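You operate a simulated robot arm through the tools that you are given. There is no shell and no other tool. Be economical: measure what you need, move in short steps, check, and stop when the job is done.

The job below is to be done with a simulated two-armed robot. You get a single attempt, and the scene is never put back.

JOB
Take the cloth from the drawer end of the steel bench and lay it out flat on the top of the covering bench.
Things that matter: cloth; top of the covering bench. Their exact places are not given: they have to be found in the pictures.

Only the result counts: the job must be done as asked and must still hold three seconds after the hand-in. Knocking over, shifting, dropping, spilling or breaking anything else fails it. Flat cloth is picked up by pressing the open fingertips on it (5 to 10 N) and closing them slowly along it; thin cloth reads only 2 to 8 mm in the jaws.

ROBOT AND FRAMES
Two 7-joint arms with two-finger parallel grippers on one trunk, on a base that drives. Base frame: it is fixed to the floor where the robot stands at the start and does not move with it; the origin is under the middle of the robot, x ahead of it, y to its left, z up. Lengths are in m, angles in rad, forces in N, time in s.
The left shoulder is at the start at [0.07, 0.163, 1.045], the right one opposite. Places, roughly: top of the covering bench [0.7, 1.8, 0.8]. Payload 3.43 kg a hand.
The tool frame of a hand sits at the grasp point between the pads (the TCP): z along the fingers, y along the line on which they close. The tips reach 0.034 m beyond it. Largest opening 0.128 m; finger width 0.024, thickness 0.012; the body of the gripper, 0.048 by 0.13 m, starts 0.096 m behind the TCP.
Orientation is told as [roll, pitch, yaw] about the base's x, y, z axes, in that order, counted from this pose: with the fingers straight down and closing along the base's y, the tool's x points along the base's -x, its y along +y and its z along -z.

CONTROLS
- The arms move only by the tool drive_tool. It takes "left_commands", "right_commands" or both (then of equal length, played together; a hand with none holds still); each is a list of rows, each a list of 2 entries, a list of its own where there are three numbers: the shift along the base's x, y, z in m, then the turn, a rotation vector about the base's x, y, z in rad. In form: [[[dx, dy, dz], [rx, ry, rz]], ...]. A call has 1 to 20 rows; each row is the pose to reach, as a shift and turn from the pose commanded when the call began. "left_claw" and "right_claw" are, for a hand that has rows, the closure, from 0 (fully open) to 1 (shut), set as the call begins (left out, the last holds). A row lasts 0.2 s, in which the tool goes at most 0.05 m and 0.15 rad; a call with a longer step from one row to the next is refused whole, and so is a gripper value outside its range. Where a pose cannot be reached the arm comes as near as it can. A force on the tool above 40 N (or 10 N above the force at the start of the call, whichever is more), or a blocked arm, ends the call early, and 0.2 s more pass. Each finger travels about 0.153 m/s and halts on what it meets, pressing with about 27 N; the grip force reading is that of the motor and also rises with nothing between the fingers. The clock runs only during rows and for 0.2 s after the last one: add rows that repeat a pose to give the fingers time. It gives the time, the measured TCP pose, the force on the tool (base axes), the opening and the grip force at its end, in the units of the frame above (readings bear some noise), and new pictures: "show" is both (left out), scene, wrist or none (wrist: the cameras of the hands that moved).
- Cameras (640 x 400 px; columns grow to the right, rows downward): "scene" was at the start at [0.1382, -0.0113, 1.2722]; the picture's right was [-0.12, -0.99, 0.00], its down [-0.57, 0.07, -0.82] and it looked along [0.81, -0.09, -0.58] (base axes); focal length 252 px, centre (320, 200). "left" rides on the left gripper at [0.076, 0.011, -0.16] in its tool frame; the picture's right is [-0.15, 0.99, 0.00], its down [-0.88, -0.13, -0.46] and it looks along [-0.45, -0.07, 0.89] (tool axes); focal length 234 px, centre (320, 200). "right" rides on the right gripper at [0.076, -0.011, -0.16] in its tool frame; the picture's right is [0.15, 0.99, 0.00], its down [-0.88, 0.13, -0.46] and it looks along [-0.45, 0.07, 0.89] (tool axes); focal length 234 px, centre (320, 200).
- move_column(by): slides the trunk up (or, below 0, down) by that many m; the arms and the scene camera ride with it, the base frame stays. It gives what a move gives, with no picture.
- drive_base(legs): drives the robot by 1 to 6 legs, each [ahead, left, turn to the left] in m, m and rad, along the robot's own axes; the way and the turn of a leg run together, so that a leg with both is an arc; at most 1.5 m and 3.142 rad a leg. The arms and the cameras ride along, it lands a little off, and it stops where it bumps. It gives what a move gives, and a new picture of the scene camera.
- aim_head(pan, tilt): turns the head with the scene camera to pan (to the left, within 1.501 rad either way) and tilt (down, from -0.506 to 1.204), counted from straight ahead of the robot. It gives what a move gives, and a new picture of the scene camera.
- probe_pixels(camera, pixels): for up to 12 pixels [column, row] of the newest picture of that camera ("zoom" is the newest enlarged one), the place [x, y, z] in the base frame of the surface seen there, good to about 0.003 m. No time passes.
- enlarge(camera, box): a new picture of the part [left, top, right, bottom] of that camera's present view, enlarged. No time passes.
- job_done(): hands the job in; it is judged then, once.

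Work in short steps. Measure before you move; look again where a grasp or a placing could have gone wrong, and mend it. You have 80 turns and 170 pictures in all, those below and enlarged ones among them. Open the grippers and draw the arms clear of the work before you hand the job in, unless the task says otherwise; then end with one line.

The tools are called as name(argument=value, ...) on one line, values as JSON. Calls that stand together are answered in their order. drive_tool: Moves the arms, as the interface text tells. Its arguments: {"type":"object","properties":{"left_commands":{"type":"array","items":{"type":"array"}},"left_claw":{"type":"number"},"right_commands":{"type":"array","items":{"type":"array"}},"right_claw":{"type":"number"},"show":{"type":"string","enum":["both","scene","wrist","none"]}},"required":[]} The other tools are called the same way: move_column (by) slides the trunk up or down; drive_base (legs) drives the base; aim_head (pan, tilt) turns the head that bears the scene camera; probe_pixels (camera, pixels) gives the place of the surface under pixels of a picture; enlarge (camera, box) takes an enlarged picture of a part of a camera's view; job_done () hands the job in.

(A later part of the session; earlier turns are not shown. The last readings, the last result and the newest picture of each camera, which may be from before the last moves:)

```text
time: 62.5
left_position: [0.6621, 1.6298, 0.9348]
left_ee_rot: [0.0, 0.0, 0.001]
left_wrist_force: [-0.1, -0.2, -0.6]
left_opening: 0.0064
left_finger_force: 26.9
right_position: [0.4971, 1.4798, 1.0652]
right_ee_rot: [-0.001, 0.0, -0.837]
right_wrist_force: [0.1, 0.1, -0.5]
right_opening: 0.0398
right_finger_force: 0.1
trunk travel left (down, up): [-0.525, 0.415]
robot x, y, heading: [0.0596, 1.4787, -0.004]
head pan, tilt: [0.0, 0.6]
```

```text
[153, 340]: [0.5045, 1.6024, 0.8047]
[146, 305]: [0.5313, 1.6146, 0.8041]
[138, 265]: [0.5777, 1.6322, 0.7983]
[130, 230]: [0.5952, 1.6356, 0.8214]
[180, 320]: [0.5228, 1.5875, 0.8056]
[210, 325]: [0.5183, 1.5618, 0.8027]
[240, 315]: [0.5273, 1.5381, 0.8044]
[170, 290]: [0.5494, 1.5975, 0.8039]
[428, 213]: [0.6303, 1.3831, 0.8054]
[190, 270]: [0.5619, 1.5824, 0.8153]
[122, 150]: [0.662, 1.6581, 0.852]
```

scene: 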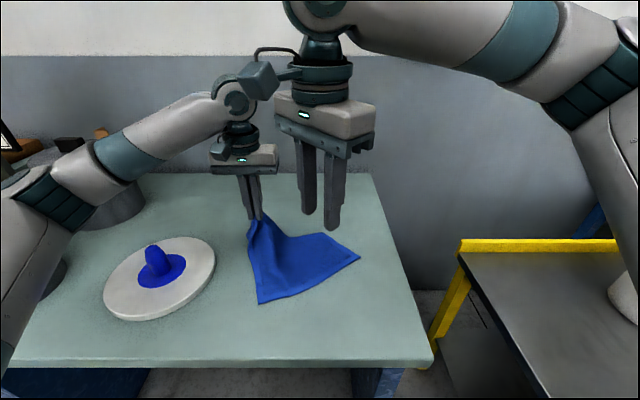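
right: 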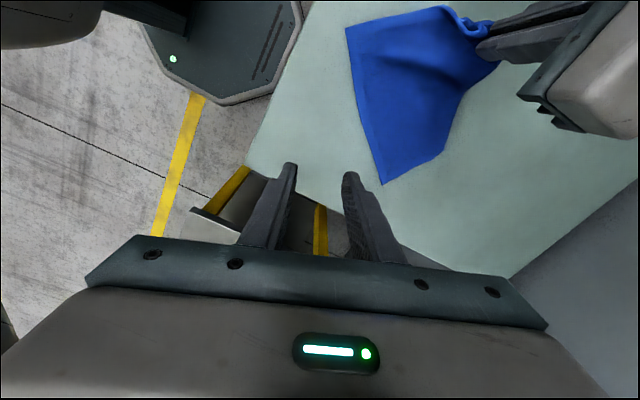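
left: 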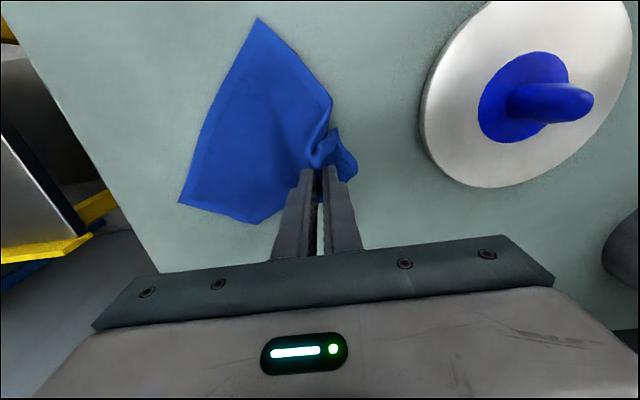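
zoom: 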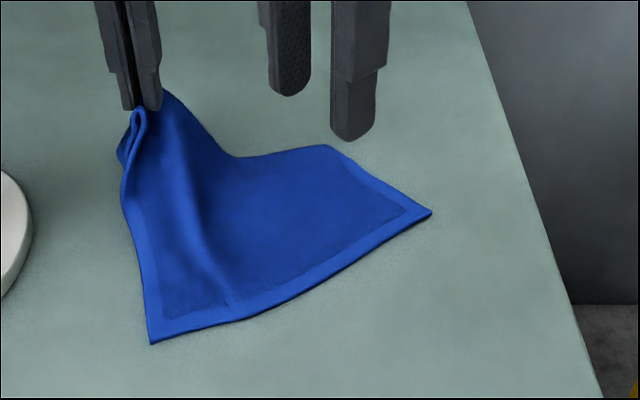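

The left hand now crowds B. Better plan: set A down and release, then lift by the edge BC instead (B with the left hand, C with the right, well separated). I lower A, moving slightly outward; the right hand moves away to the right.

drive_tool(left_commands=[[[0.006, 0.004, -0.015], [0, 0, 0]], [[0.012, 0.008, -0.03], [0, 0, 0]], [[0.018, 0.012, -0.045], [0, 0, 0]], [[0.022, 0.014, -0.06], [0, 0, 0]], [[0.024, 0.015, -0.075], [0, 0, 0]], [[0.025, 0.015, -0.082], [0, 0, 0]], [[0.025, 0.015, -0.082], [0, 0, 0]]], right_commands=[[[0, -0.04, 0], [0, 0, 0.14]], [[0.01, -0.08, 0], [0, 0, 0.28]], [[0.02, -0.12, 0], [0, 0, 0.42]], [[0.03, -0.16, 0], [0, 0, 0.56]], [[0.03, -0.18, 0], [0, 0, 0.7]], [[0.03, -0.18, 0], [0, 0, 0.84]], [[0.03, -0.18, 0], [0, 0, 0.84]]], show="none")

drive_tool(left_commands=[[[0, 0, 0], [0, 0, 0]], [[0, 0, 0], [0, 0, 0]]], left_claw=0.84, show="none")

drive_tool(left_commands=[[[0, 0, 0.02], [0, 0, 0]], [[0, 0, 0.06], [0, 0, 0]], [[0, 0, 0.1], [0, 0, 0]], [[0, 0.0, 0.14], [0, 0, 0]], [[-0.02, 0.03, 0.17], [0, 0, 0]], [[-0.05, 0.06, 0.19], [0, 0, 0]], [[-0.08, 0.09, 0.2], [0, 0, 0]]], show="scene")

enlarge(camera="scene", box=[220, 180, 420, 325])

```text
time: 64.1
left_position: [0.6895, 1.6447, 0.8527]
left_ee_rot: [-0.001, -0.001, 0.002]
left_wrist_force: [-0.6, 0.2, 1.1]
left_opening: 0.0064
left_finger_force: 27.0
right_position: [0.5266, 1.2977, 1.0653]
right_ee_rot: [0.0, -0.001, 0.003]
right_wrist_force: [0.2, -0.6, 0.0]
right_opening: 0.0398
right_finger_force: 0.1
trunk travel left (down, up): [-0.525, 0.415]
robot x, y, heading: [0.0609, 1.4779, 0.001]
head pan, tilt: [0.0, 0.6]
```

```text
time: 64.7
left_position: [0.6887, 1.6441, 0.853]
left_ee_rot: [0.0, 0.0, 0.003]
left_wrist_force: [0.0, 0.5, 0.6]
left_opening: 0.0205
left_finger_force: 0.0
right_position: [0.5276, 1.2991, 1.0661]
right_ee_rot: [0.001, 0.0, 0.002]
right_wrist_force: [0.2, -0.8, -0.7]
right_opening: 0.0396
right_finger_force: 0.1
trunk travel left (down, up): [-0.525, 0.415]
robot x, y, heading: [0.0548, 1.4791, -0.002]
head pan, tilt: [0.0, 0.6]
```

```text
time: 66.3
left_position: [0.606, 1.7351, 1.0541]
left_ee_rot: [0.001, 0.001, -0.001]
left_wrist_force: [0.2, 0.0, 0.3]
left_opening: 0.0205
left_finger_force: 0.1
right_position: [0.5256, 1.2988, 1.0669]
right_ee_rot: [-0.003, -0.003, 0.0]
right_wrist_force: [0.4, 0.4, 0.7]
right_opening: 0.0398
right_finger_force: 0.0
trunk travel left (down, up): [-0.525, 0.415]
robot x, y, heading: [0.0604, 1.4818, 0.003]
head pan, tilt: [0.0, 0.6]
```

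scene: 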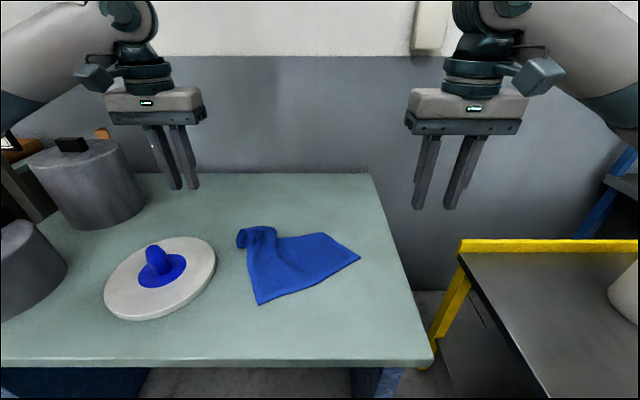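

```text
2.76 times, centred on (320, 252) of scene
```

zoom: 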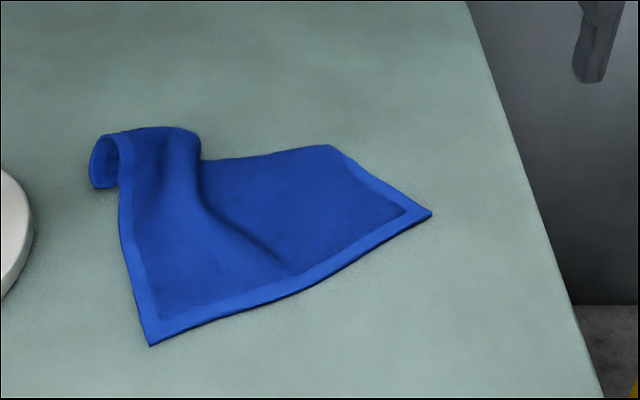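

A is down and rolled; edge BC is neatly flat. I probe B, C and points along the edge.

probe_pixels(camera="zoom", pixels=[[152, 342], [428, 213], [300, 290], [180, 325], [395, 220], [140, 290], [335, 150], [380, 190], [170, 290], [90, 180]])

```text
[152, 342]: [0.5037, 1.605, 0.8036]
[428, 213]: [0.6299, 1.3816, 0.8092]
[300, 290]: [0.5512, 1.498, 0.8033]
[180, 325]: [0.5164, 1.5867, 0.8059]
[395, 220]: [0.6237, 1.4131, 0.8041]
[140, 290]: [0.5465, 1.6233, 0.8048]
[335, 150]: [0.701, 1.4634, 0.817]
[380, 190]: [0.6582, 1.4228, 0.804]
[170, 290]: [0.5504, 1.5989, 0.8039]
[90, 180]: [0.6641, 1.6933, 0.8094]
```

I send both hands above the BC edge with yaw +0.513 (closing along BC), opening 0.048: left to (0.537,1.580), right to (0.625,1.423), then down to near contact.

drive_tool(left_commands=[[[-0.017, -0.039, 0], [0, 0, 0.13]], [[-0.035, -0.078, 0], [0, 0, 0.26]], [[-0.052, -0.117, 0], [0, 0, 0.39]], [[-0.069, -0.155, 0], [0, 0, 0.513]], [[-0.069, -0.155, -0.045], [0, 0, 0.513]], [[-0.069, -0.155, -0.09], [0, 0, 0.513]], [[-0.069, -0.155, -0.135], [0, 0, 0.513]], [[-0.069, -0.155, -0.175], [0, 0, 0.513]], [[-0.069, -0.155, -0.2], [0, 0, 0.513]], [[-0.069, -0.155, -0.212], [0, 0, 0.513]], [[-0.069, -0.155, -0.212], [0, 0, 0.513]]], right_commands=[[[0.025, 0.031, 0], [0, 0, 0.13]], [[0.05, 0.062, 0], [0, 0, 0.26]], [[0.075, 0.093, 0], [0, 0, 0.39]], [[0.0996, 0.124, 0], [0, 0, 0.513]], [[0.0996, 0.124, -0.045], [0, 0, 0.513]], [[0.0996, 0.124, -0.09], [0, 0, 0.513]], [[0.0996, 0.124, -0.135], [0, 0, 0.513]], [[0.0996, 0.124, -0.18], [0, 0, 0.513]], [[0.0996, 0.124, -0.21], [0, 0, 0.513]], [[0.0996, 0.124, -0.224], [0, 0, 0.513]], [[0.0996, 0.124, -0.224], [0, 0, 0.513]]], left_claw=0.625, right_claw=0.625, show="both")

```text
time: 68.7
left_position: [0.5401, 1.5789, 0.8414]
left_ee_rot: [0.0, 0.002, 0.513]
left_wrist_force: [-0.5, -1.0, -0.1]
left_opening: 0.0483
left_finger_force: 0.1
right_position: [0.6264, 1.4237, 0.8399]
right_ee_rot: [-0.001, -0.001, 0.515]
right_wrist_force: [-0.4, 0.3, 0.3]
right_opening: 0.0479
right_finger_force: 0.1
trunk travel left (down, up): [-0.525, 0.415]
robot x, y, heading: [0.0598, 1.4783, -0.002]
head pan, tilt: [0.0, 0.6]
```

scene: 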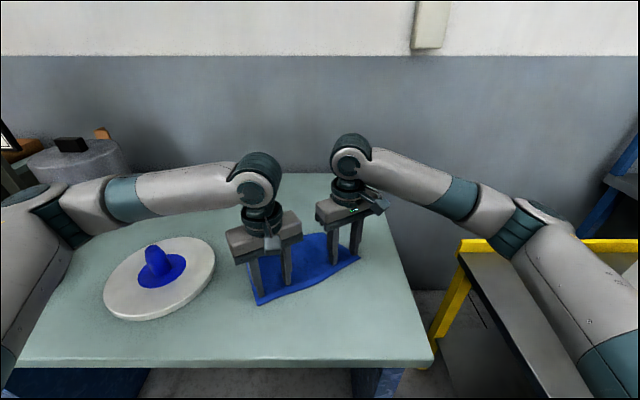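
right: 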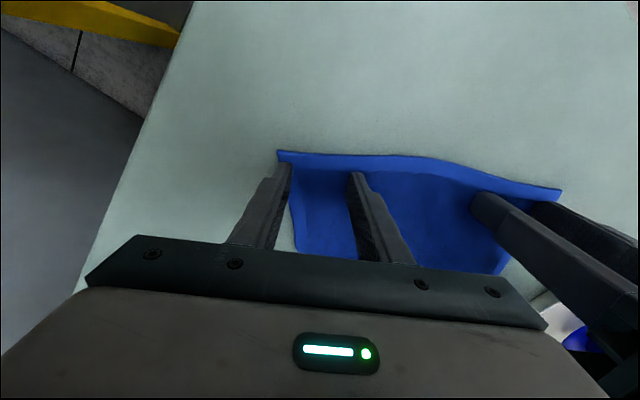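
left: 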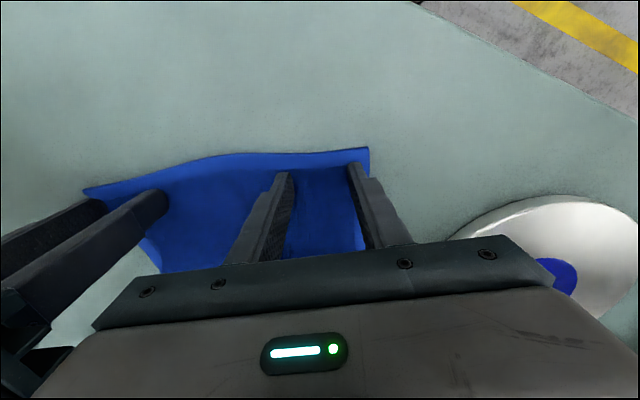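

Both are right over the corners. I press down ~4 mm (right shifted 4 mm inward).

drive_tool(left_commands=[[[0, 0, -0.002], [0, 0, 0]], [[0, 0, -0.0045], [0, 0, 0]], [[0, 0, -0.0045], [0, 0, 0]]], right_commands=[[[-0.002, 0.0035, 0], [0, 0, 0]], [[-0.002, 0.0035, -0.004], [0, 0, 0]], [[-0.002, 0.0035, -0.004], [0, 0, 0]]], show="none")

```text
time: 69.5
left_position: [0.5395, 1.578, 0.8373]
left_ee_rot: [-0.004, -0.002, 0.514]
left_wrist_force: [3.4, 0.1, 14.7]
left_opening: 0.0481
left_finger_force: 0.1
right_position: [0.6246, 1.4255, 0.8382]
right_ee_rot: [-0.001, 0.0, 0.515]
right_wrist_force: [1.0, 0.2, 3.6]
right_opening: 0.0482
right_finger_force: 0.1
trunk travel left (down, up): [-0.525, 0.415]
robot x, y, heading: [0.0567, 1.476, 0.002]
head pan, tilt: [0.0, 0.6]
```

Left 14.7 N is a bit much, right 3.6 N a bit little; I trim, then close stepwise.

drive_tool(left_commands=[[[0, 0, 0.001], [0, 0, 0]], [[0, 0, 0.001], [0, 0, 0]]], right_commands=[[[0, 0, -0.0015], [0, 0, 0]], [[0, 0, -0.0015], [0, 0, 0]]], left_claw=0.68, right_claw=0.68, show="none")

drive_tool(left_commands=[[[0, 0, 0], [0, 0, 0]], [[0, 0, 0], [0, 0, 0]]], right_commands=[[[0, 0, 0], [0, 0, 0]], [[0, 0, 0], [0, 0, 0]]], left_claw=0.76, right_claw=0.76, show="none")

drive_tool(left_commands=[[[0, 0, 0], [0, 0, 0]], [[0, 0, 0], [0, 0, 0]]], right_commands=[[[0, 0, 0], [0, 0, 0]], [[0, 0, 0], [0, 0, 0]]], left_claw=0.84, right_claw=0.84, show="none")

drive_tool(left_commands=[[[0, 0, 0], [0, 0, 0]], [[0, 0, 0], [0, 0, 0]]], right_commands=[[[0, 0, 0], [0, 0, 0]], [[0, 0, 0], [0, 0, 0]]], left_claw=0.92, right_claw=0.92, show="none")

drive_tool(left_commands=[[[0, 0, 0], [0, 0, 0]], [[0, 0, 0], [0, 0, 0]], [[0, 0, 0], [0, 0, 0]]], right_commands=[[[0, 0, 0], [0, 0, 0]], [[0, 0, 0], [0, 0, 0]], [[0, 0, 0], [0, 0, 0]]], left_claw=1.0, right_claw=1.0, show="wrist")

```text
time: 70.1
left_position: [0.5377, 1.5782, 0.8374]
left_ee_rot: [-0.001, 0.0, 0.515]
left_wrist_force: [3.0, 1.2, 7.6]
left_opening: 0.0404
left_finger_force: 0.0
right_position: [0.6229, 1.4263, 0.8362]
right_ee_rot: [0.0, -0.002, 0.512]
right_wrist_force: [0.3, -1.9, 14.0]
right_opening: 0.0404
right_finger_force: 0.0
trunk travel left (down, up): [-0.525, 0.415]
robot x, y, heading: [0.0595, 1.481, 0.001]
head pan, tilt: [0.0, 0.6]
```

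```text
time: 70.7
left_position: [0.5371, 1.5792, 0.8376]
left_ee_rot: [0.001, 0.0, 0.515]
left_wrist_force: [0.9, -2.6, 7.6]
left_opening: 0.0313
left_finger_force: 0.3
right_position: [0.622, 1.4272, 0.838]
right_ee_rot: [0.0, -0.001, 0.515]
right_wrist_force: [-1.0, 4.5, 16.4]
right_opening: 0.0305
right_finger_force: 0.0
trunk travel left (down, up): [-0.525, 0.415]
robot x, y, heading: [0.0594, 1.48, -0.001]
head pan, tilt: [0.0, 0.6]
```

```text
time: 71.3
left_position: [0.5382, 1.5798, 0.8377]
left_ee_rot: [0.001, -0.001, 0.513]
left_wrist_force: [0.5, -0.6, 6.3]
left_opening: 0.021
left_finger_force: 0.8
right_position: [0.623, 1.4274, 0.8371]
right_ee_rot: [-0.001, 0.0, 0.514]
right_wrist_force: [-1.0, 0.1, 17.6]
right_opening: 0.0186
right_finger_force: 0.1
trunk travel left (down, up): [-0.525, 0.415]
robot x, y, heading: [0.0621, 1.478, 0.0]
head pan, tilt: [0.0, 0.6]
```

```text
time: 71.9
left_position: [0.538, 1.5802, 0.8379]
left_ee_rot: [-0.003, -0.001, 0.515]
left_wrist_force: [1.1, -3.5, 4.7]
left_opening: 0.0111
left_finger_force: 0.4
right_position: [0.6221, 1.4268, 0.8371]
right_ee_rot: [-0.001, -0.001, 0.516]
right_wrist_force: [-2.3, 3.2, 19.2]
right_opening: 0.0113
right_finger_force: 0.8
trunk travel left (down, up): [-0.525, 0.415]
robot x, y, heading: [0.0618, 1.4802, 0.001]
head pan, tilt: [0.0, 0.6]
```

```text
time: 72.7
left_position: [0.5366, 1.5782, 0.8379]
left_ee_rot: [-0.001, -0.001, 0.514]
left_wrist_force: [5.9, -8.6, 5.6]
left_opening: 0.004
left_finger_force: 26.8
right_position: [0.6223, 1.428, 0.837]
right_ee_rot: [-0.001, -0.002, 0.514]
right_wrist_force: [-6.3, 10.9, 19.9]
right_opening: 0.0061
right_finger_force: 27.4
trunk travel left (down, up): [-0.525, 0.415]
robot x, y, heading: [0.0605, 1.4796, -0.003]
head pan, tilt: [0.0, 0.6]
```

right: 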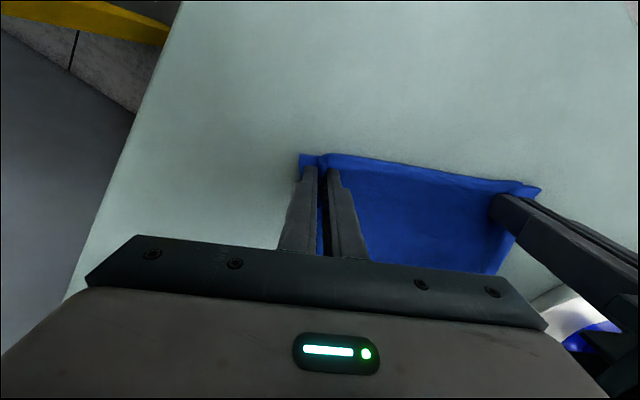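
left: 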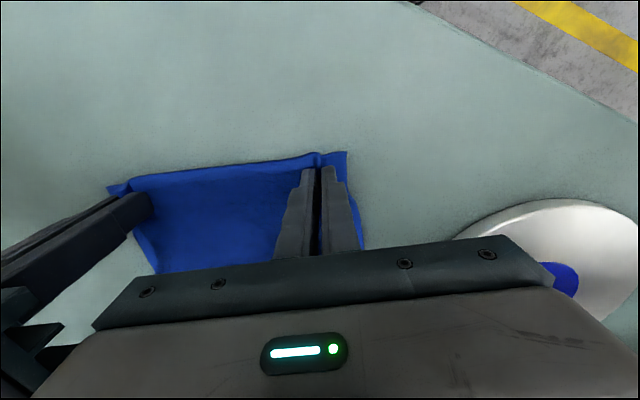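

Both hold (4 and 6 mm), with ~11 N tension. I ease inward 5 mm each and lift gently, to TCP z≈1.17.

drive_tool(left_commands=[[[0.0015, -0.0028, 0.002], [0, 0, 0]], [[0.0028, -0.005, 0.006], [0, 0, 0]], [[0.0028, -0.005, 0.02], [0, 0, 0]], [[0.0028, -0.005, 0.045], [0, 0, 0]], [[0.0028, -0.005, 0.07], [0, 0, 0]], [[0.0028, -0.005, 0.1], [0, 0, 0]], [[0.0028, -0.005, 0.13], [0, 0, 0]], [[0.0028, -0.005, 0.16], [0, 0, 0]], [[0.0028, -0.005, 0.19], [0, 0, 0]], [[0.0028, -0.005, 0.22], [0, 0, 0]], [[0.0028, -0.005, 0.25], [0, 0, 0]], [[0.0028, -0.005, 0.28], [0, 0, 0]], [[0.0028, -0.005, 0.31], [0, 0, 0]], [[0.0028, -0.005, 0.34], [0, 0, 0]], [[0.0028, -0.005, 0.34], [0, 0, 0]]], right_commands=[[[-0.0015, 0.0028, 0.002], [0, 0, 0]], [[-0.0028, 0.005, 0.006], [0, 0, 0]], [[-0.0028, 0.005, 0.02], [0, 0, 0]], [[-0.0028, 0.005, 0.045], [0, 0, 0]], [[-0.0028, 0.005, 0.07], [0, 0, 0]], [[-0.0028, 0.005, 0.1], [0, 0, 0]], [[-0.0028, 0.005, 0.13], [0, 0, 0]], [[-0.0028, 0.005, 0.16], [0, 0, 0]], [[-0.0028, 0.005, 0.19], [0, 0, 0]], [[-0.0028, 0.005, 0.22], [0, 0, 0]], [[-0.0028, 0.005, 0.25], [0, 0, 0]], [[-0.0028, 0.005, 0.28], [0, 0, 0]], [[-0.0028, 0.005, 0.31], [0, 0, 0]], [[-0.0028, 0.005, 0.34], [0, 0, 0]], [[-0.0028, 0.005, 0.34], [0, 0, 0]]], show="scene")

enlarge(camera="scene", box=[200, 60, 420, 260])

```text
time: 75.9
left_position: [0.5423, 1.5729, 1.175]
left_ee_rot: [0.002, 0.002, 0.516]
left_wrist_force: [0.2, -0.9, -0.2]
left_opening: 0.0037
left_finger_force: 26.8
right_position: [0.6234, 1.4311, 1.1734]
right_ee_rot: [0.0, 0.001, 0.515]
right_wrist_force: [-0.3, 1.1, -0.5]
right_opening: 0.0046
right_finger_force: 26.8
trunk travel left (down, up): [-0.525, 0.415]
robot x, y, heading: [0.0588, 1.4795, 0.0]
head pan, tilt: [0.0, 0.6]
```

scene: 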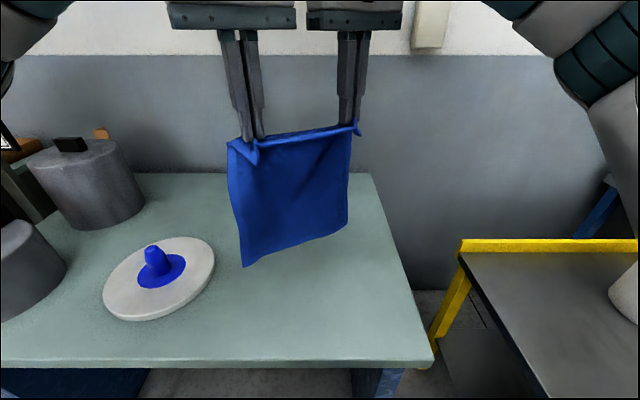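

```text
2.00 times, centred on (310, 160) of scene
```

zoom: 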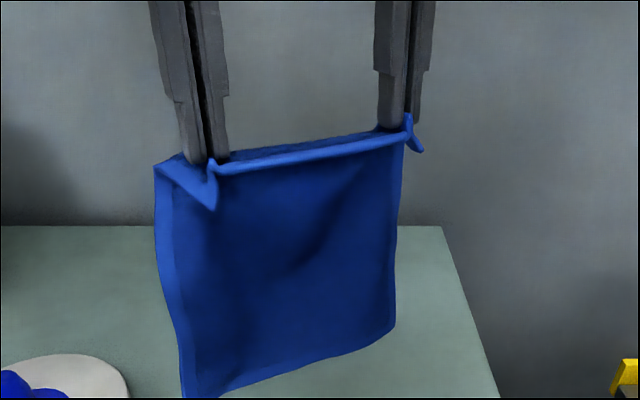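

The cloth hangs fully unfolded from edge BC. I turn the pair back to yaw 0 and carry it to x≈0.775, y centre 1.47.

drive_tool(left_commands=[[[0.0233, -0.0021, 0], [0, 0, -0.0515]], [[0.0466, -0.0043, 0], [0, 0, -0.103]], [[0.0699, -0.0064, 0], [0, 0, -0.1545]], [[0.0932, -0.0086, 0], [0, 0, -0.206]], [[0.1165, -0.0107, 0], [0, 0, -0.2575]], [[0.1398, -0.0128, 0], [0, 0, -0.309]], [[0.1631, -0.015, 0], [0, 0, -0.3605]], [[0.1864, -0.0171, 0], [0, 0, -0.412]], [[0.2097, -0.0193, 0], [0, 0, -0.4635]], [[0.233, -0.0214, 0], [0, 0, -0.515]], [[0.233, -0.0214, 0], [0, 0, -0.515]], [[0.233, -0.0214, 0], [0, 0, -0.515]]], right_commands=[[[0.0152, -0.0043, 0], [0, 0, -0.0515]], [[0.0304, -0.0085, 0], [0, 0, -0.103]], [[0.0456, -0.0128, 0], [0, 0, -0.1545]], [[0.0608, -0.017, 0], [0, 0, -0.206]], [[0.076, -0.0213, 0], [0, 0, -0.2575]], [[0.0912, -0.0256, 0], [0, 0, -0.309]], [[0.1064, -0.0298, 0], [0, 0, -0.3605]], [[0.1216, -0.0341, 0], [0, 0, -0.412]], [[0.1368, -0.0383, 0], [0, 0, -0.4635]], [[0.152, -0.0426, 0], [0, 0, -0.515]], [[0.152, -0.0426, 0], [0, 0, -0.515]], [[0.152, -0.0426, 0], [0, 0, -0.515]]], show="scene")

enlarge(camera="scene", box=[200, 60, 420, 260])

```text
time: 78.5
left_position: [0.7752, 1.5533, 1.1774]
left_ee_rot: [0.001, 0.0, -0.003]
left_wrist_force: [-0.2, -1.5, -0.2]
left_opening: 0.0039
left_finger_force: 26.8
right_position: [0.7748, 1.3896, 1.1744]
right_ee_rot: [0.001, 0.0, -0.003]
right_wrist_force: [1.1, 0.4, -0.3]
right_opening: 0.0048
right_finger_force: 26.5
trunk travel left (down, up): [-0.525, 0.415]
robot x, y, heading: [0.0593, 1.4801, -0.0]
head pan, tilt: [0.0, 0.6]
```

scene: 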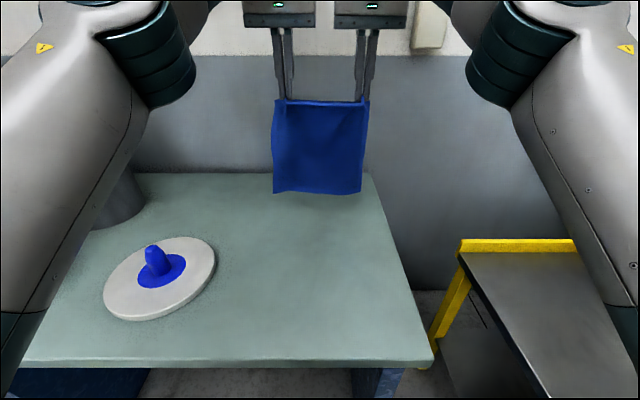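

```text
2.00 times, centred on (310, 160) of scene
```

zoom: 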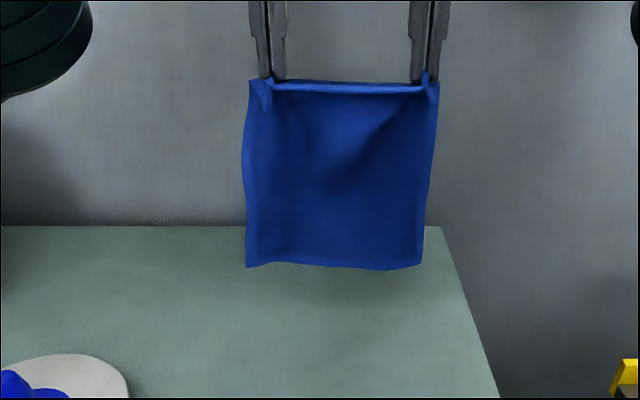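

Square and clean. I lower until the hem touches and run the backward arc.

drive_tool(left_commands=[[[-0.002, 0, -0.015], [0, 0, 0]], [[-0.004, 0, -0.03], [0, 0, 0]], [[-0.008, 0, -0.045], [0, 0, 0]], [[-0.016, 0, -0.058], [0, 0, 0]], [[-0.03, 0, -0.066], [0, 0, 0]], [[-0.046, 0, -0.073], [0, 0, 0]], [[-0.063, 0, -0.08], [0, 0, 0]], [[-0.08, 0, -0.088], [0, 0, 0]], [[-0.097, 0, -0.097], [0, 0, 0]], [[-0.114, 0, -0.108], [0, 0, 0]], [[-0.131, 0, -0.121], [0, 0, 0]], [[-0.147, 0, -0.136], [0, 0, 0]], [[-0.162, 0, -0.152], [0, 0, 0]], [[-0.177, 0, -0.17], [0, 0, 0]], [[-0.191, 0, -0.189], [0, 0, 0]], [[-0.191, 0, -0.189], [0, 0, 0]]], right_commands=[[[-0.002, 0, -0.013], [0, 0, 0]], [[-0.004, 0, -0.028], [0, 0, 0]], [[-0.008, 0, -0.043], [0, 0, 0]], [[-0.016, 0, -0.056], [0, 0, 0]], [[-0.03, 0, -0.064], [0, 0, 0]], [[-0.046, 0, -0.071], [0, 0, 0]], [[-0.063, 0, -0.078], [0, 0, 0]], [[-0.08, 0, -0.086], [0, 0, 0]], [[-0.097, 0, -0.095], [0, 0, 0]], [[-0.114, 0, -0.106], [0, 0, 0]], [[-0.131, 0, -0.119], [0, 0, 0]], [[-0.147, 0, -0.134], [0, 0, 0]], [[-0.162, 0, -0.15], [0, 0, 0]], [[-0.177, 0, -0.168], [0, 0, 0]], [[-0.191, 0, -0.187], [0, 0, 0]], [[-0.191, 0, -0.187], [0, 0, 0]]], show="scene")

enlarge(camera="scene", box=[220, 160, 420, 300])

```text
time: 81.9
left_position: [0.5839, 1.554, 0.989]
left_ee_rot: [0.0, 0.0, -0.001]
left_wrist_force: [-0.2, -1.5, -0.9]
left_opening: 0.0038
left_finger_force: 26.7
right_position: [0.5834, 1.3882, 0.9871]
right_ee_rot: [-0.001, 0.0, -0.002]
right_wrist_force: [0.2, 0.6, 0.2]
right_opening: 0.0045
right_finger_force: 27.0
trunk travel left (down, up): [-0.525, 0.415]
robot x, y, heading: [0.0564, 1.4814, 0.001]
head pan, tilt: [0.0, 0.6]
```

scene: 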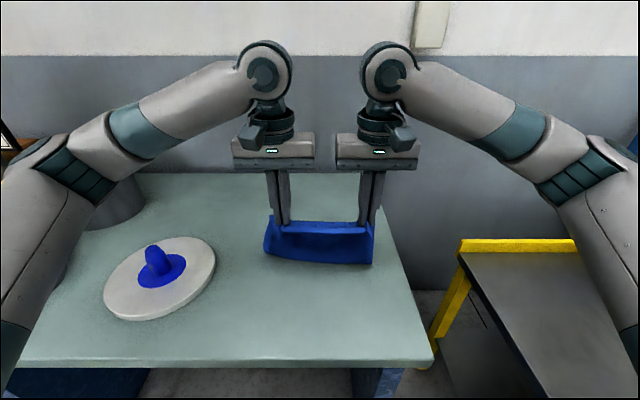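

```text
2.86 times, centred on (320, 230) of scene
```

zoom: 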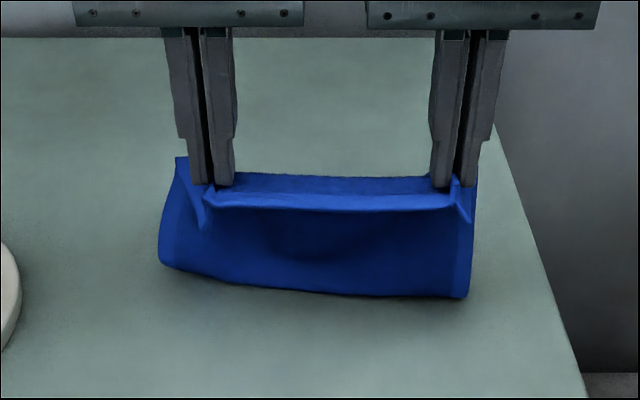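

Unrolling well; I continue partway and then measure the far edge.

drive_tool(left_commands=[[[-0.013, 0, -0.017], [0, 0, 0]], [[-0.026, 0, -0.034], [0, 0, 0]], [[-0.038, 0, -0.052], [0, 0, 0]], [[-0.048, 0, -0.07], [0, 0, 0]], [[-0.048, 0, -0.07], [0, 0, 0]]], right_commands=[[[-0.013, 0, -0.016], [0, 0, 0]], [[-0.026, 0, -0.033], [0, 0, 0]], [[-0.038, 0, -0.05], [0, 0, 0]], [[-0.048, 0, -0.068], [0, 0, 0]], [[-0.048, 0, -0.068], [0, 0, 0]]], show="scene")

enlarge(camera="scene", box=[220, 180, 420, 320])

probe_pixels(camera="zoom", pixels=[[230, 120], [330, 120], [420, 120], [330, 140], [330, 160], [330, 200], [330, 100], [330, 180]])

```text
time: 83.1
left_position: [0.5356, 1.5527, 0.9174]
left_ee_rot: [0.0, 0.001, 0.001]
left_wrist_force: [0.5, -1.1, -0.4]
left_opening: 0.0037
left_finger_force: 27.0
right_position: [0.5359, 1.3889, 0.9196]
right_ee_rot: [0.002, -0.001, 0.0]
right_wrist_force: [-0.4, 1.4, 0.2]
right_opening: 0.0047
right_finger_force: 27.6
trunk travel left (down, up): [-0.525, 0.415]
robot x, y, heading: [0.0576, 1.4819, -0.0]
head pan, tilt: [0.0, 0.6]
```

scene: 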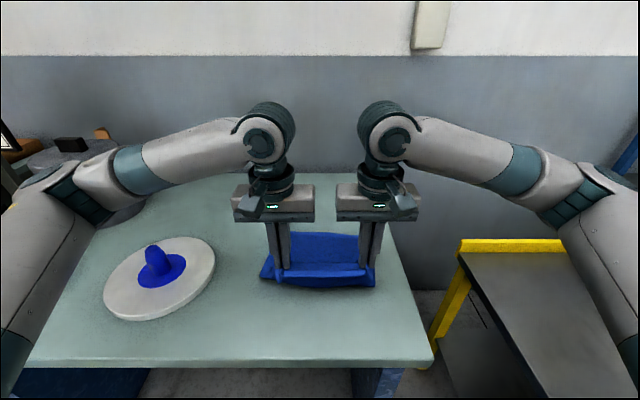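

```text
2.86 times, centred on (320, 250) of scene
```

zoom: 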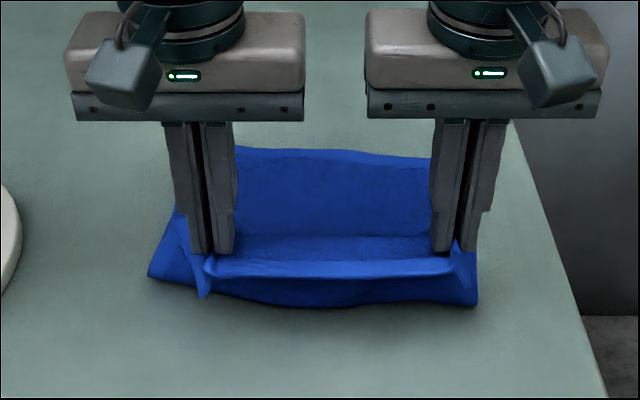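

```text
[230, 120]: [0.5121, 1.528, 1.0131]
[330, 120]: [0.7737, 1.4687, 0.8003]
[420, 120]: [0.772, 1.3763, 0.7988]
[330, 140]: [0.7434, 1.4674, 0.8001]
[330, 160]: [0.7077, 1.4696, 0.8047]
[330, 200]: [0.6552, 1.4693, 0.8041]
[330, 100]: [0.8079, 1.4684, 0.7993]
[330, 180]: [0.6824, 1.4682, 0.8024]
```

Far edge is at x≈0.727, so hands must end at x≈0.455, near the arm's inner limit. I use the base for the backward motion: drive back 0.055 m.

drive_base(legs=[[-0.055, 0, 0]])

```text
time: 84.0
left_position: [0.4799, 1.5524, 0.9176]
left_ee_rot: [0.0, -0.001, -0.001]
left_wrist_force: [-0.2, -1.6, 0.0]
left_opening: 0.0038
left_finger_force: 27.3
right_position: [0.4816, 1.3897, 0.9193]
right_ee_rot: [0.001, -0.001, -0.001]
right_wrist_force: [0.4, 1.2, 0.1]
right_opening: 0.0049
right_finger_force: 26.6
trunk travel left (down, up): [-0.525, 0.415]
robot x, y, heading: [0.0058, 1.4762, -0.002]
head pan, tilt: [0.0, 0.6]
```

scene: 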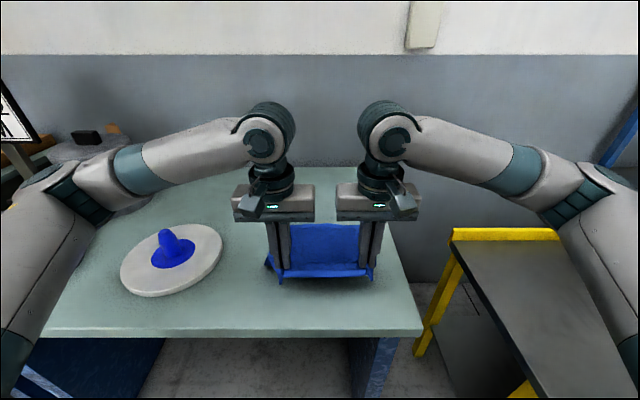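

Good. I check the far edge again before lowering.

probe_pixels(camera="scene", pixels=[[300, 226], [325, 226], [350, 226], [325, 223], [325, 230], [325, 245]])

enlarge(camera="scene", box=[220, 180, 420, 320])

```text
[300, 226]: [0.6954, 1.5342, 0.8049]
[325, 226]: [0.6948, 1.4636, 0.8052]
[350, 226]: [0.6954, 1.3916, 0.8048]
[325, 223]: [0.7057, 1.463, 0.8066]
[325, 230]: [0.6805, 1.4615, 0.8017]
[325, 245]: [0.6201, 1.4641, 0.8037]
```

```text
2.86 times, centred on (320, 250) of scene
```

zoom: 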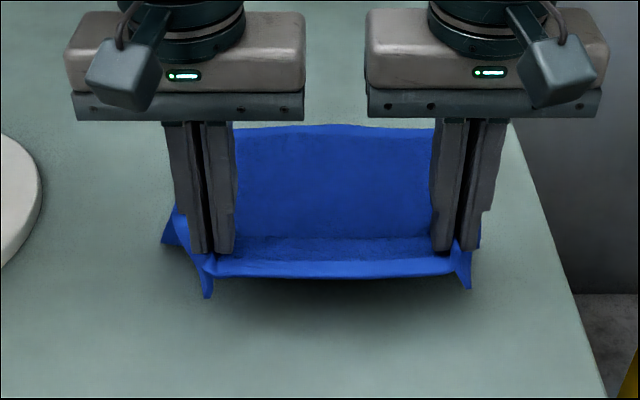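

The far edge slid to x≈0.705, so the near edge would end only ~1.5 cm from the bench front. I peel it up again along the reverse arc and re-lay it further forward.

drive_tool(left_commands=[[[0.012, 0, 0.03], [0, 0, 0]], [[0.026, 0, 0.06], [0, 0, 0]], [[0.042, 0, 0.09], [0, 0, 0]], [[0.062, 0, 0.118], [0, 0, 0]], [[0.085, 0, 0.144], [0, 0, 0]], [[0.11, 0, 0.17], [0, 0, 0]], [[0.135, 0, 0.196], [0, 0, 0]], [[0.16, 0, 0.222], [0, 0, 0]], [[0.18, 0, 0.245], [0, 0, 0]], [[0.2, 0, 0.26], [0, 0, 0]], [[0.21, 0, 0.26], [0, 0, 0]], [[0.21, 0, 0.26], [0, 0, 0]]], right_commands=[[[0.012, 0, 0.03], [0, 0, 0]], [[0.026, 0, 0.06], [0, 0, 0]], [[0.042, 0, 0.09], [0, 0, 0]], [[0.062, 0, 0.118], [0, 0, 0]], [[0.085, 0, 0.144], [0, 0, 0]], [[0.11, 0, 0.17], [0, 0, 0]], [[0.135, 0, 0.196], [0, 0, 0]], [[0.16, 0, 0.222], [0, 0, 0]], [[0.18, 0, 0.245], [0, 0, 0]], [[0.2, 0, 0.26], [0, 0, 0]], [[0.21, 0, 0.26], [0, 0, 0]], [[0.21, 0, 0.26], [0, 0, 0]]], show="none")

drive_base(legs=[[0.12, 0, 0]])

enlarge(camera="scene", box=[200, 60, 420, 260])

```text
time: 86.6
left_position: [0.6916, 1.5534, 1.178]
left_ee_rot: [0.0, 0.0, -0.001]
left_wrist_force: [0.0, -1.0, -0.1]
left_opening: 0.0037
left_finger_force: 26.9
right_position: [0.6947, 1.3892, 1.181]
right_ee_rot: [0.0, 0.001, -0.003]
right_wrist_force: [-0.5, 0.7, 0.1]
right_opening: 0.0045
right_finger_force: 26.8
trunk travel left (down, up): [-0.525, 0.415]
robot x, y, heading: [0.0048, 1.4794, -0.003]
head pan, tilt: [0.0, 0.6]
```

```text
time: 87.9
left_position: [0.8103, 1.5539, 1.178]
left_ee_rot: [0.001, 0.001, 0.0]
left_wrist_force: [-0.4, -1.2, -0.4]
left_opening: 0.0038
left_finger_force: 26.9
right_position: [0.8143, 1.3916, 1.1797]
right_ee_rot: [0.002, 0.0, 0.0]
right_wrist_force: [0.4, 1.6, 0.0]
right_opening: 0.0045
right_finger_force: 26.9
trunk travel left (down, up): [-0.525, 0.415]
robot x, y, heading: [0.129, 1.4807, -0.005]
head pan, tilt: [0.0, 0.6]
```

scene: 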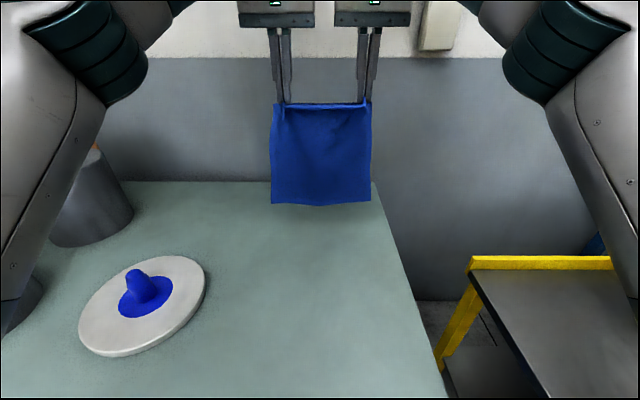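

```text
2.00 times, centred on (310, 160) of scene
```

zoom: 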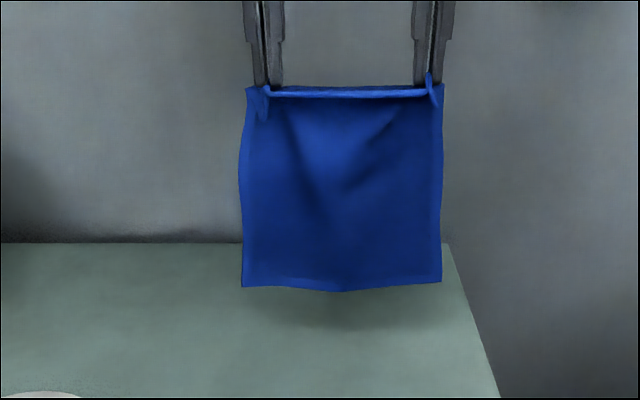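

Hands at x≈0.81, cloth hanging clean. I repeat the arc lay.

drive_tool(left_commands=[[[-0.002, 0, -0.015], [0, 0, 0]], [[-0.004, 0, -0.03], [0, 0, 0]], [[-0.007, 0, -0.045], [0, 0, 0]], [[-0.012, 0, -0.06], [0, 0, 0]], [[-0.022, 0, -0.07], [0, 0, 0]], [[-0.036, 0, -0.078], [0, 0, 0]], [[-0.052, 0, -0.086], [0, 0, 0]], [[-0.069, 0, -0.094], [0, 0, 0]], [[-0.086, 0, -0.103], [0, 0, 0]], [[-0.103, 0, -0.114], [0, 0, 0]], [[-0.12, 0, -0.127], [0, 0, 0]], [[-0.136, 0, -0.142], [0, 0, 0]], [[-0.151, 0, -0.158], [0, 0, 0]], [[-0.166, 0, -0.175], [0, 0, 0]], [[-0.18, 0, -0.193], [0, 0, 0]], [[-0.193, 0, -0.211], [0, 0, 0]], [[-0.205, 0, -0.23], [0, 0, 0]], [[-0.217, 0, -0.25], [0, 0, 0]], [[-0.227, 0, -0.27], [0, 0, 0]], [[-0.227, 0, -0.27], [0, 0, 0]]], right_commands=[[[-0.002, 0, -0.016], [0, 0, 0]], [[-0.004, 0, -0.031], [0, 0, 0]], [[-0.007, 0, -0.046], [0, 0, 0]], [[-0.012, 0, -0.061], [0, 0, 0]], [[-0.022, 0, -0.071], [0, 0, 0]], [[-0.036, 0, -0.079], [0, 0, 0]], [[-0.052, 0, -0.087], [0, 0, 0]], [[-0.069, 0, -0.095], [0, 0, 0]], [[-0.086, 0, -0.104], [0, 0, 0]], [[-0.103, 0, -0.115], [0, 0, 0]], [[-0.12, 0, -0.128], [0, 0, 0]], [[-0.136, 0, -0.143], [0, 0, 0]], [[-0.151, 0, -0.159], [0, 0, 0]], [[-0.166, 0, -0.176], [0, 0, 0]], [[-0.18, 0, -0.194], [0, 0, 0]], [[-0.193, 0, -0.212], [0, 0, 0]], [[-0.205, 0, -0.231], [0, 0, 0]], [[-0.217, 0, -0.251], [0, 0, 0]], [[-0.227, 0, -0.271], [0, 0, 0]], [[-0.227, 0, -0.271], [0, 0, 0]]], show="scene")

enlarge(camera="scene", box=[220, 180, 420, 320])

probe_pixels(camera="zoom", pixels=[[330, 140], [330, 150], [330, 160], [330, 170], [330, 180], [330, 190], [330, 210], [270, 165], [400, 165]])

```text
time: 92.1
left_position: [0.5826, 1.5537, 0.907]
left_ee_rot: [-0.001, 0.001, 0.002]
left_wrist_force: [0.6, -0.3, -0.4]
left_opening: 0.0037
left_finger_force: 26.9
right_position: [0.5865, 1.392, 0.907]
right_ee_rot: [0.001, 0.0, 0.001]
right_wrist_force: [0.5, -0.1, 0.2]
right_opening: 0.0047
right_finger_force: 27.2
trunk travel left (down, up): [-0.525, 0.415]
robot x, y, heading: [0.1263, 1.48, 0.003]
head pan, tilt: [0.0, 0.6]
```

scene: 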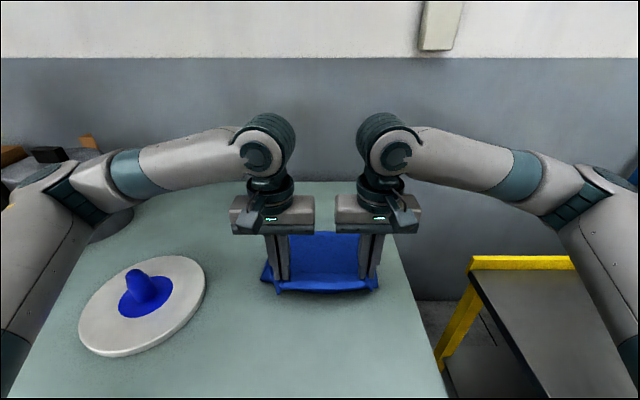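

```text
2.86 times, centred on (320, 250) of scene
```

zoom: 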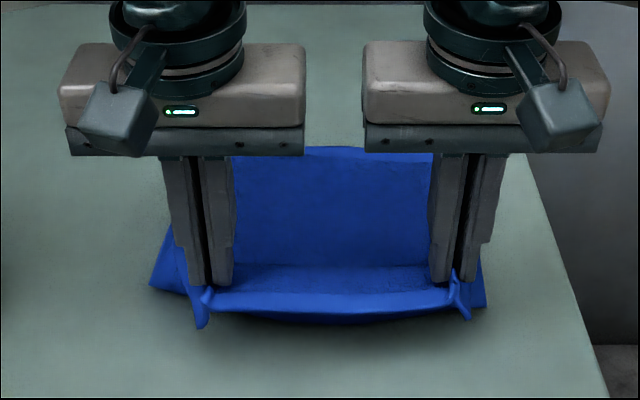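

```text
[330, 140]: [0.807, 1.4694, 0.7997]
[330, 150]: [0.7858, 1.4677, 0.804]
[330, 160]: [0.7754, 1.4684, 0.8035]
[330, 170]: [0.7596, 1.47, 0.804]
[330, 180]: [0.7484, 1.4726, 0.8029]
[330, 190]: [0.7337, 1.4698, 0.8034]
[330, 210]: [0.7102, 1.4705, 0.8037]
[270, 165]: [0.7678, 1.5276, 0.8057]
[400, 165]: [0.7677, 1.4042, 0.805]
```

Far edge at x≈0.79 – good. I drive back 0.045 m, then lower while going back the last bit.

drive_base(legs=[[-0.045, 0, 0]])

drive_tool(left_commands=[[[-0.006, 0, -0.014], [0, 0, 0]], [[-0.011, 0, -0.028], [0, 0, 0]], [[-0.016, 0, -0.042], [0, 0, 0]], [[-0.02, 0, -0.055], [0, 0, 0]], [[-0.022, 0, -0.062], [0, 0, 0]], [[-0.022, 0, -0.062], [0, 0, 0]]], right_commands=[[[-0.006, 0, -0.014], [0, 0, 0]], [[-0.012, 0, -0.028], [0, 0, 0]], [[-0.018, 0, -0.042], [0, 0, 0]], [[-0.022, 0, -0.055], [0, 0, 0]], [[-0.025, 0, -0.062], [0, 0, 0]], [[-0.025, 0, -0.062], [0, 0, 0]]], show="both")

enlarge(camera="scene", box=[220, 200, 420, 340])

probe_pixels(camera="zoom", pixels=[[330, 80], [330, 90], [330, 100], [330, 110], [330, 120], [330, 160], [330, 200], [330, 240]])

```text
time: 93.0
left_position: [0.5374, 1.5539, 0.9091]
left_ee_rot: [0.0, -0.002, 0.001]
left_wrist_force: [-0.3, 0.5, 0.6]
left_opening: 0.0038
left_finger_force: 27.0
right_position: [0.5413, 1.3911, 0.9083]
right_ee_rot: [0.002, -0.002, -0.001]
right_wrist_force: [-0.8, 0.0, -0.8]
right_opening: 0.0047
right_finger_force: 26.8
trunk travel left (down, up): [-0.525, 0.415]
robot x, y, heading: [0.0786, 1.4793, -0.003]
head pan, tilt: [0.0, 0.6]
```

scene: 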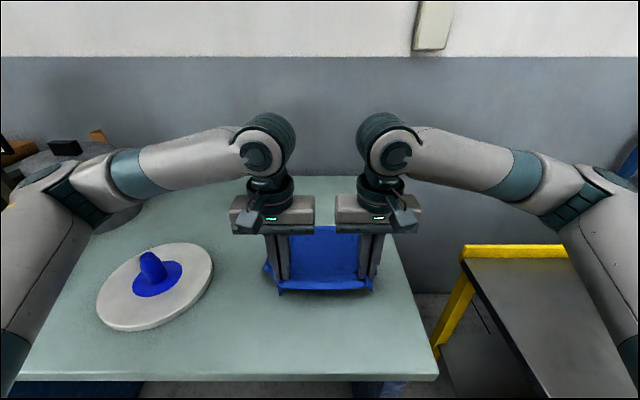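

```text
time: 94.4
left_position: [0.5168, 1.5536, 0.8453]
left_ee_rot: [0.0, 0.0, 0.001]
left_wrist_force: [-0.1, -0.9, -0.3]
left_opening: 0.0037
left_finger_force: 27.5
right_position: [0.5174, 1.3913, 0.8456]
right_ee_rot: [0.0, 0.001, 0.0]
right_wrist_force: [-0.8, 1.3, 0.2]
right_opening: 0.0046
right_finger_force: 27.5
trunk travel left (down, up): [-0.525, 0.415]
robot x, y, heading: [0.0773, 1.4831, 0.004]
head pan, tilt: [0.0, 0.6]
```

scene: 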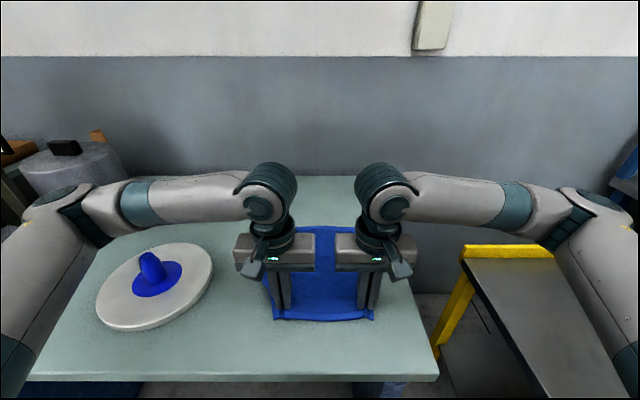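
right: 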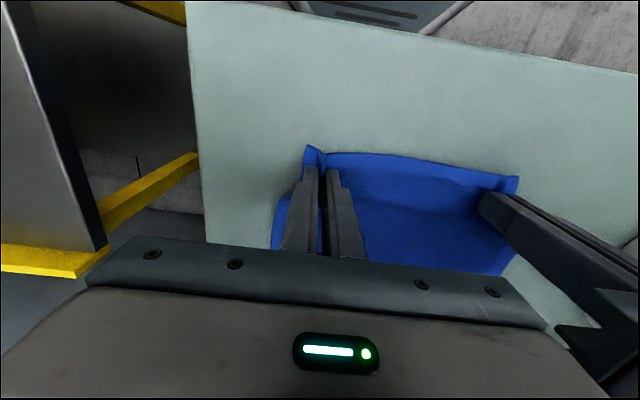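
left: 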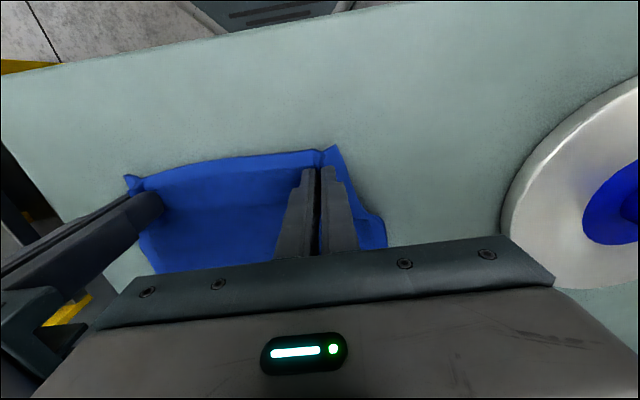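

```text
2.86 times, centred on (320, 270) of scene
```

zoom: 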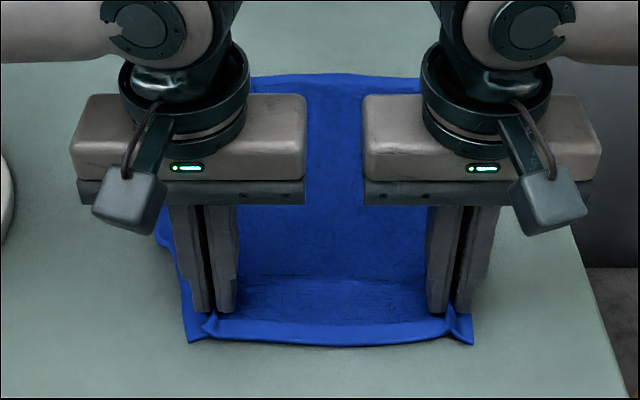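

```text
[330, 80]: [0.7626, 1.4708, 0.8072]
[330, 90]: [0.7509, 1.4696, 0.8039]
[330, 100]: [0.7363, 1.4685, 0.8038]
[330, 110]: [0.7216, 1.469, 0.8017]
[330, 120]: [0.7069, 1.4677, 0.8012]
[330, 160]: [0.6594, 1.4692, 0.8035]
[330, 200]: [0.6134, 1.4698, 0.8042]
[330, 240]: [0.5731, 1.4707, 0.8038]
```

A little slack remains in front. I draw the near edge back 18 mm while lowering to contact.

drive_tool(left_commands=[[[-0.006, 0, -0.002], [0, 0, 0]], [[-0.012, 0, -0.004], [0, 0, 0]], [[-0.018, 0, -0.0055], [0, 0, 0]], [[-0.018, 0, -0.0055], [0, 0, 0]]], right_commands=[[[-0.006, 0, -0.002], [0, 0, 0]], [[-0.012, 0, -0.004], [0, 0, 0]], [[-0.018, 0, -0.0055], [0, 0, 0]], [[-0.018, 0, -0.0055], [0, 0, 0]]], show="scene")

enlarge(camera="scene", box=[220, 200, 420, 340])

```text
time: 95.4
left_position: [0.4993, 1.5521, 0.8397]
left_ee_rot: [-0.001, 0.0, 0.001]
left_wrist_force: [0.3, 0.4, 1.0]
left_opening: 0.0037
left_finger_force: 26.7
right_position: [0.4988, 1.3922, 0.8401]
right_ee_rot: [0.001, 0.0, 0.001]
right_wrist_force: [-0.1, 0.6, 0.5]
right_opening: 0.0049
right_finger_force: 26.9
trunk travel left (down, up): [-0.525, 0.415]
robot x, y, heading: [0.0821, 1.4787, 0.0]
head pan, tilt: [0.0, 0.6]
```

scene: 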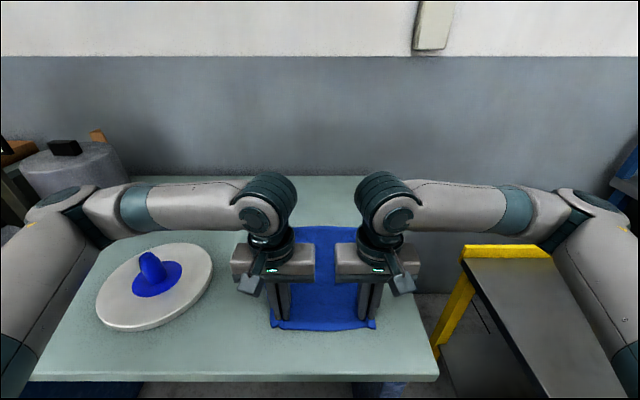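

```text
2.86 times, centred on (320, 270) of scene
```

zoom: 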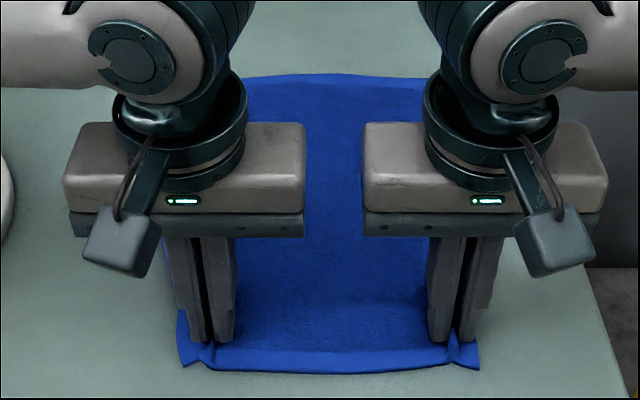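

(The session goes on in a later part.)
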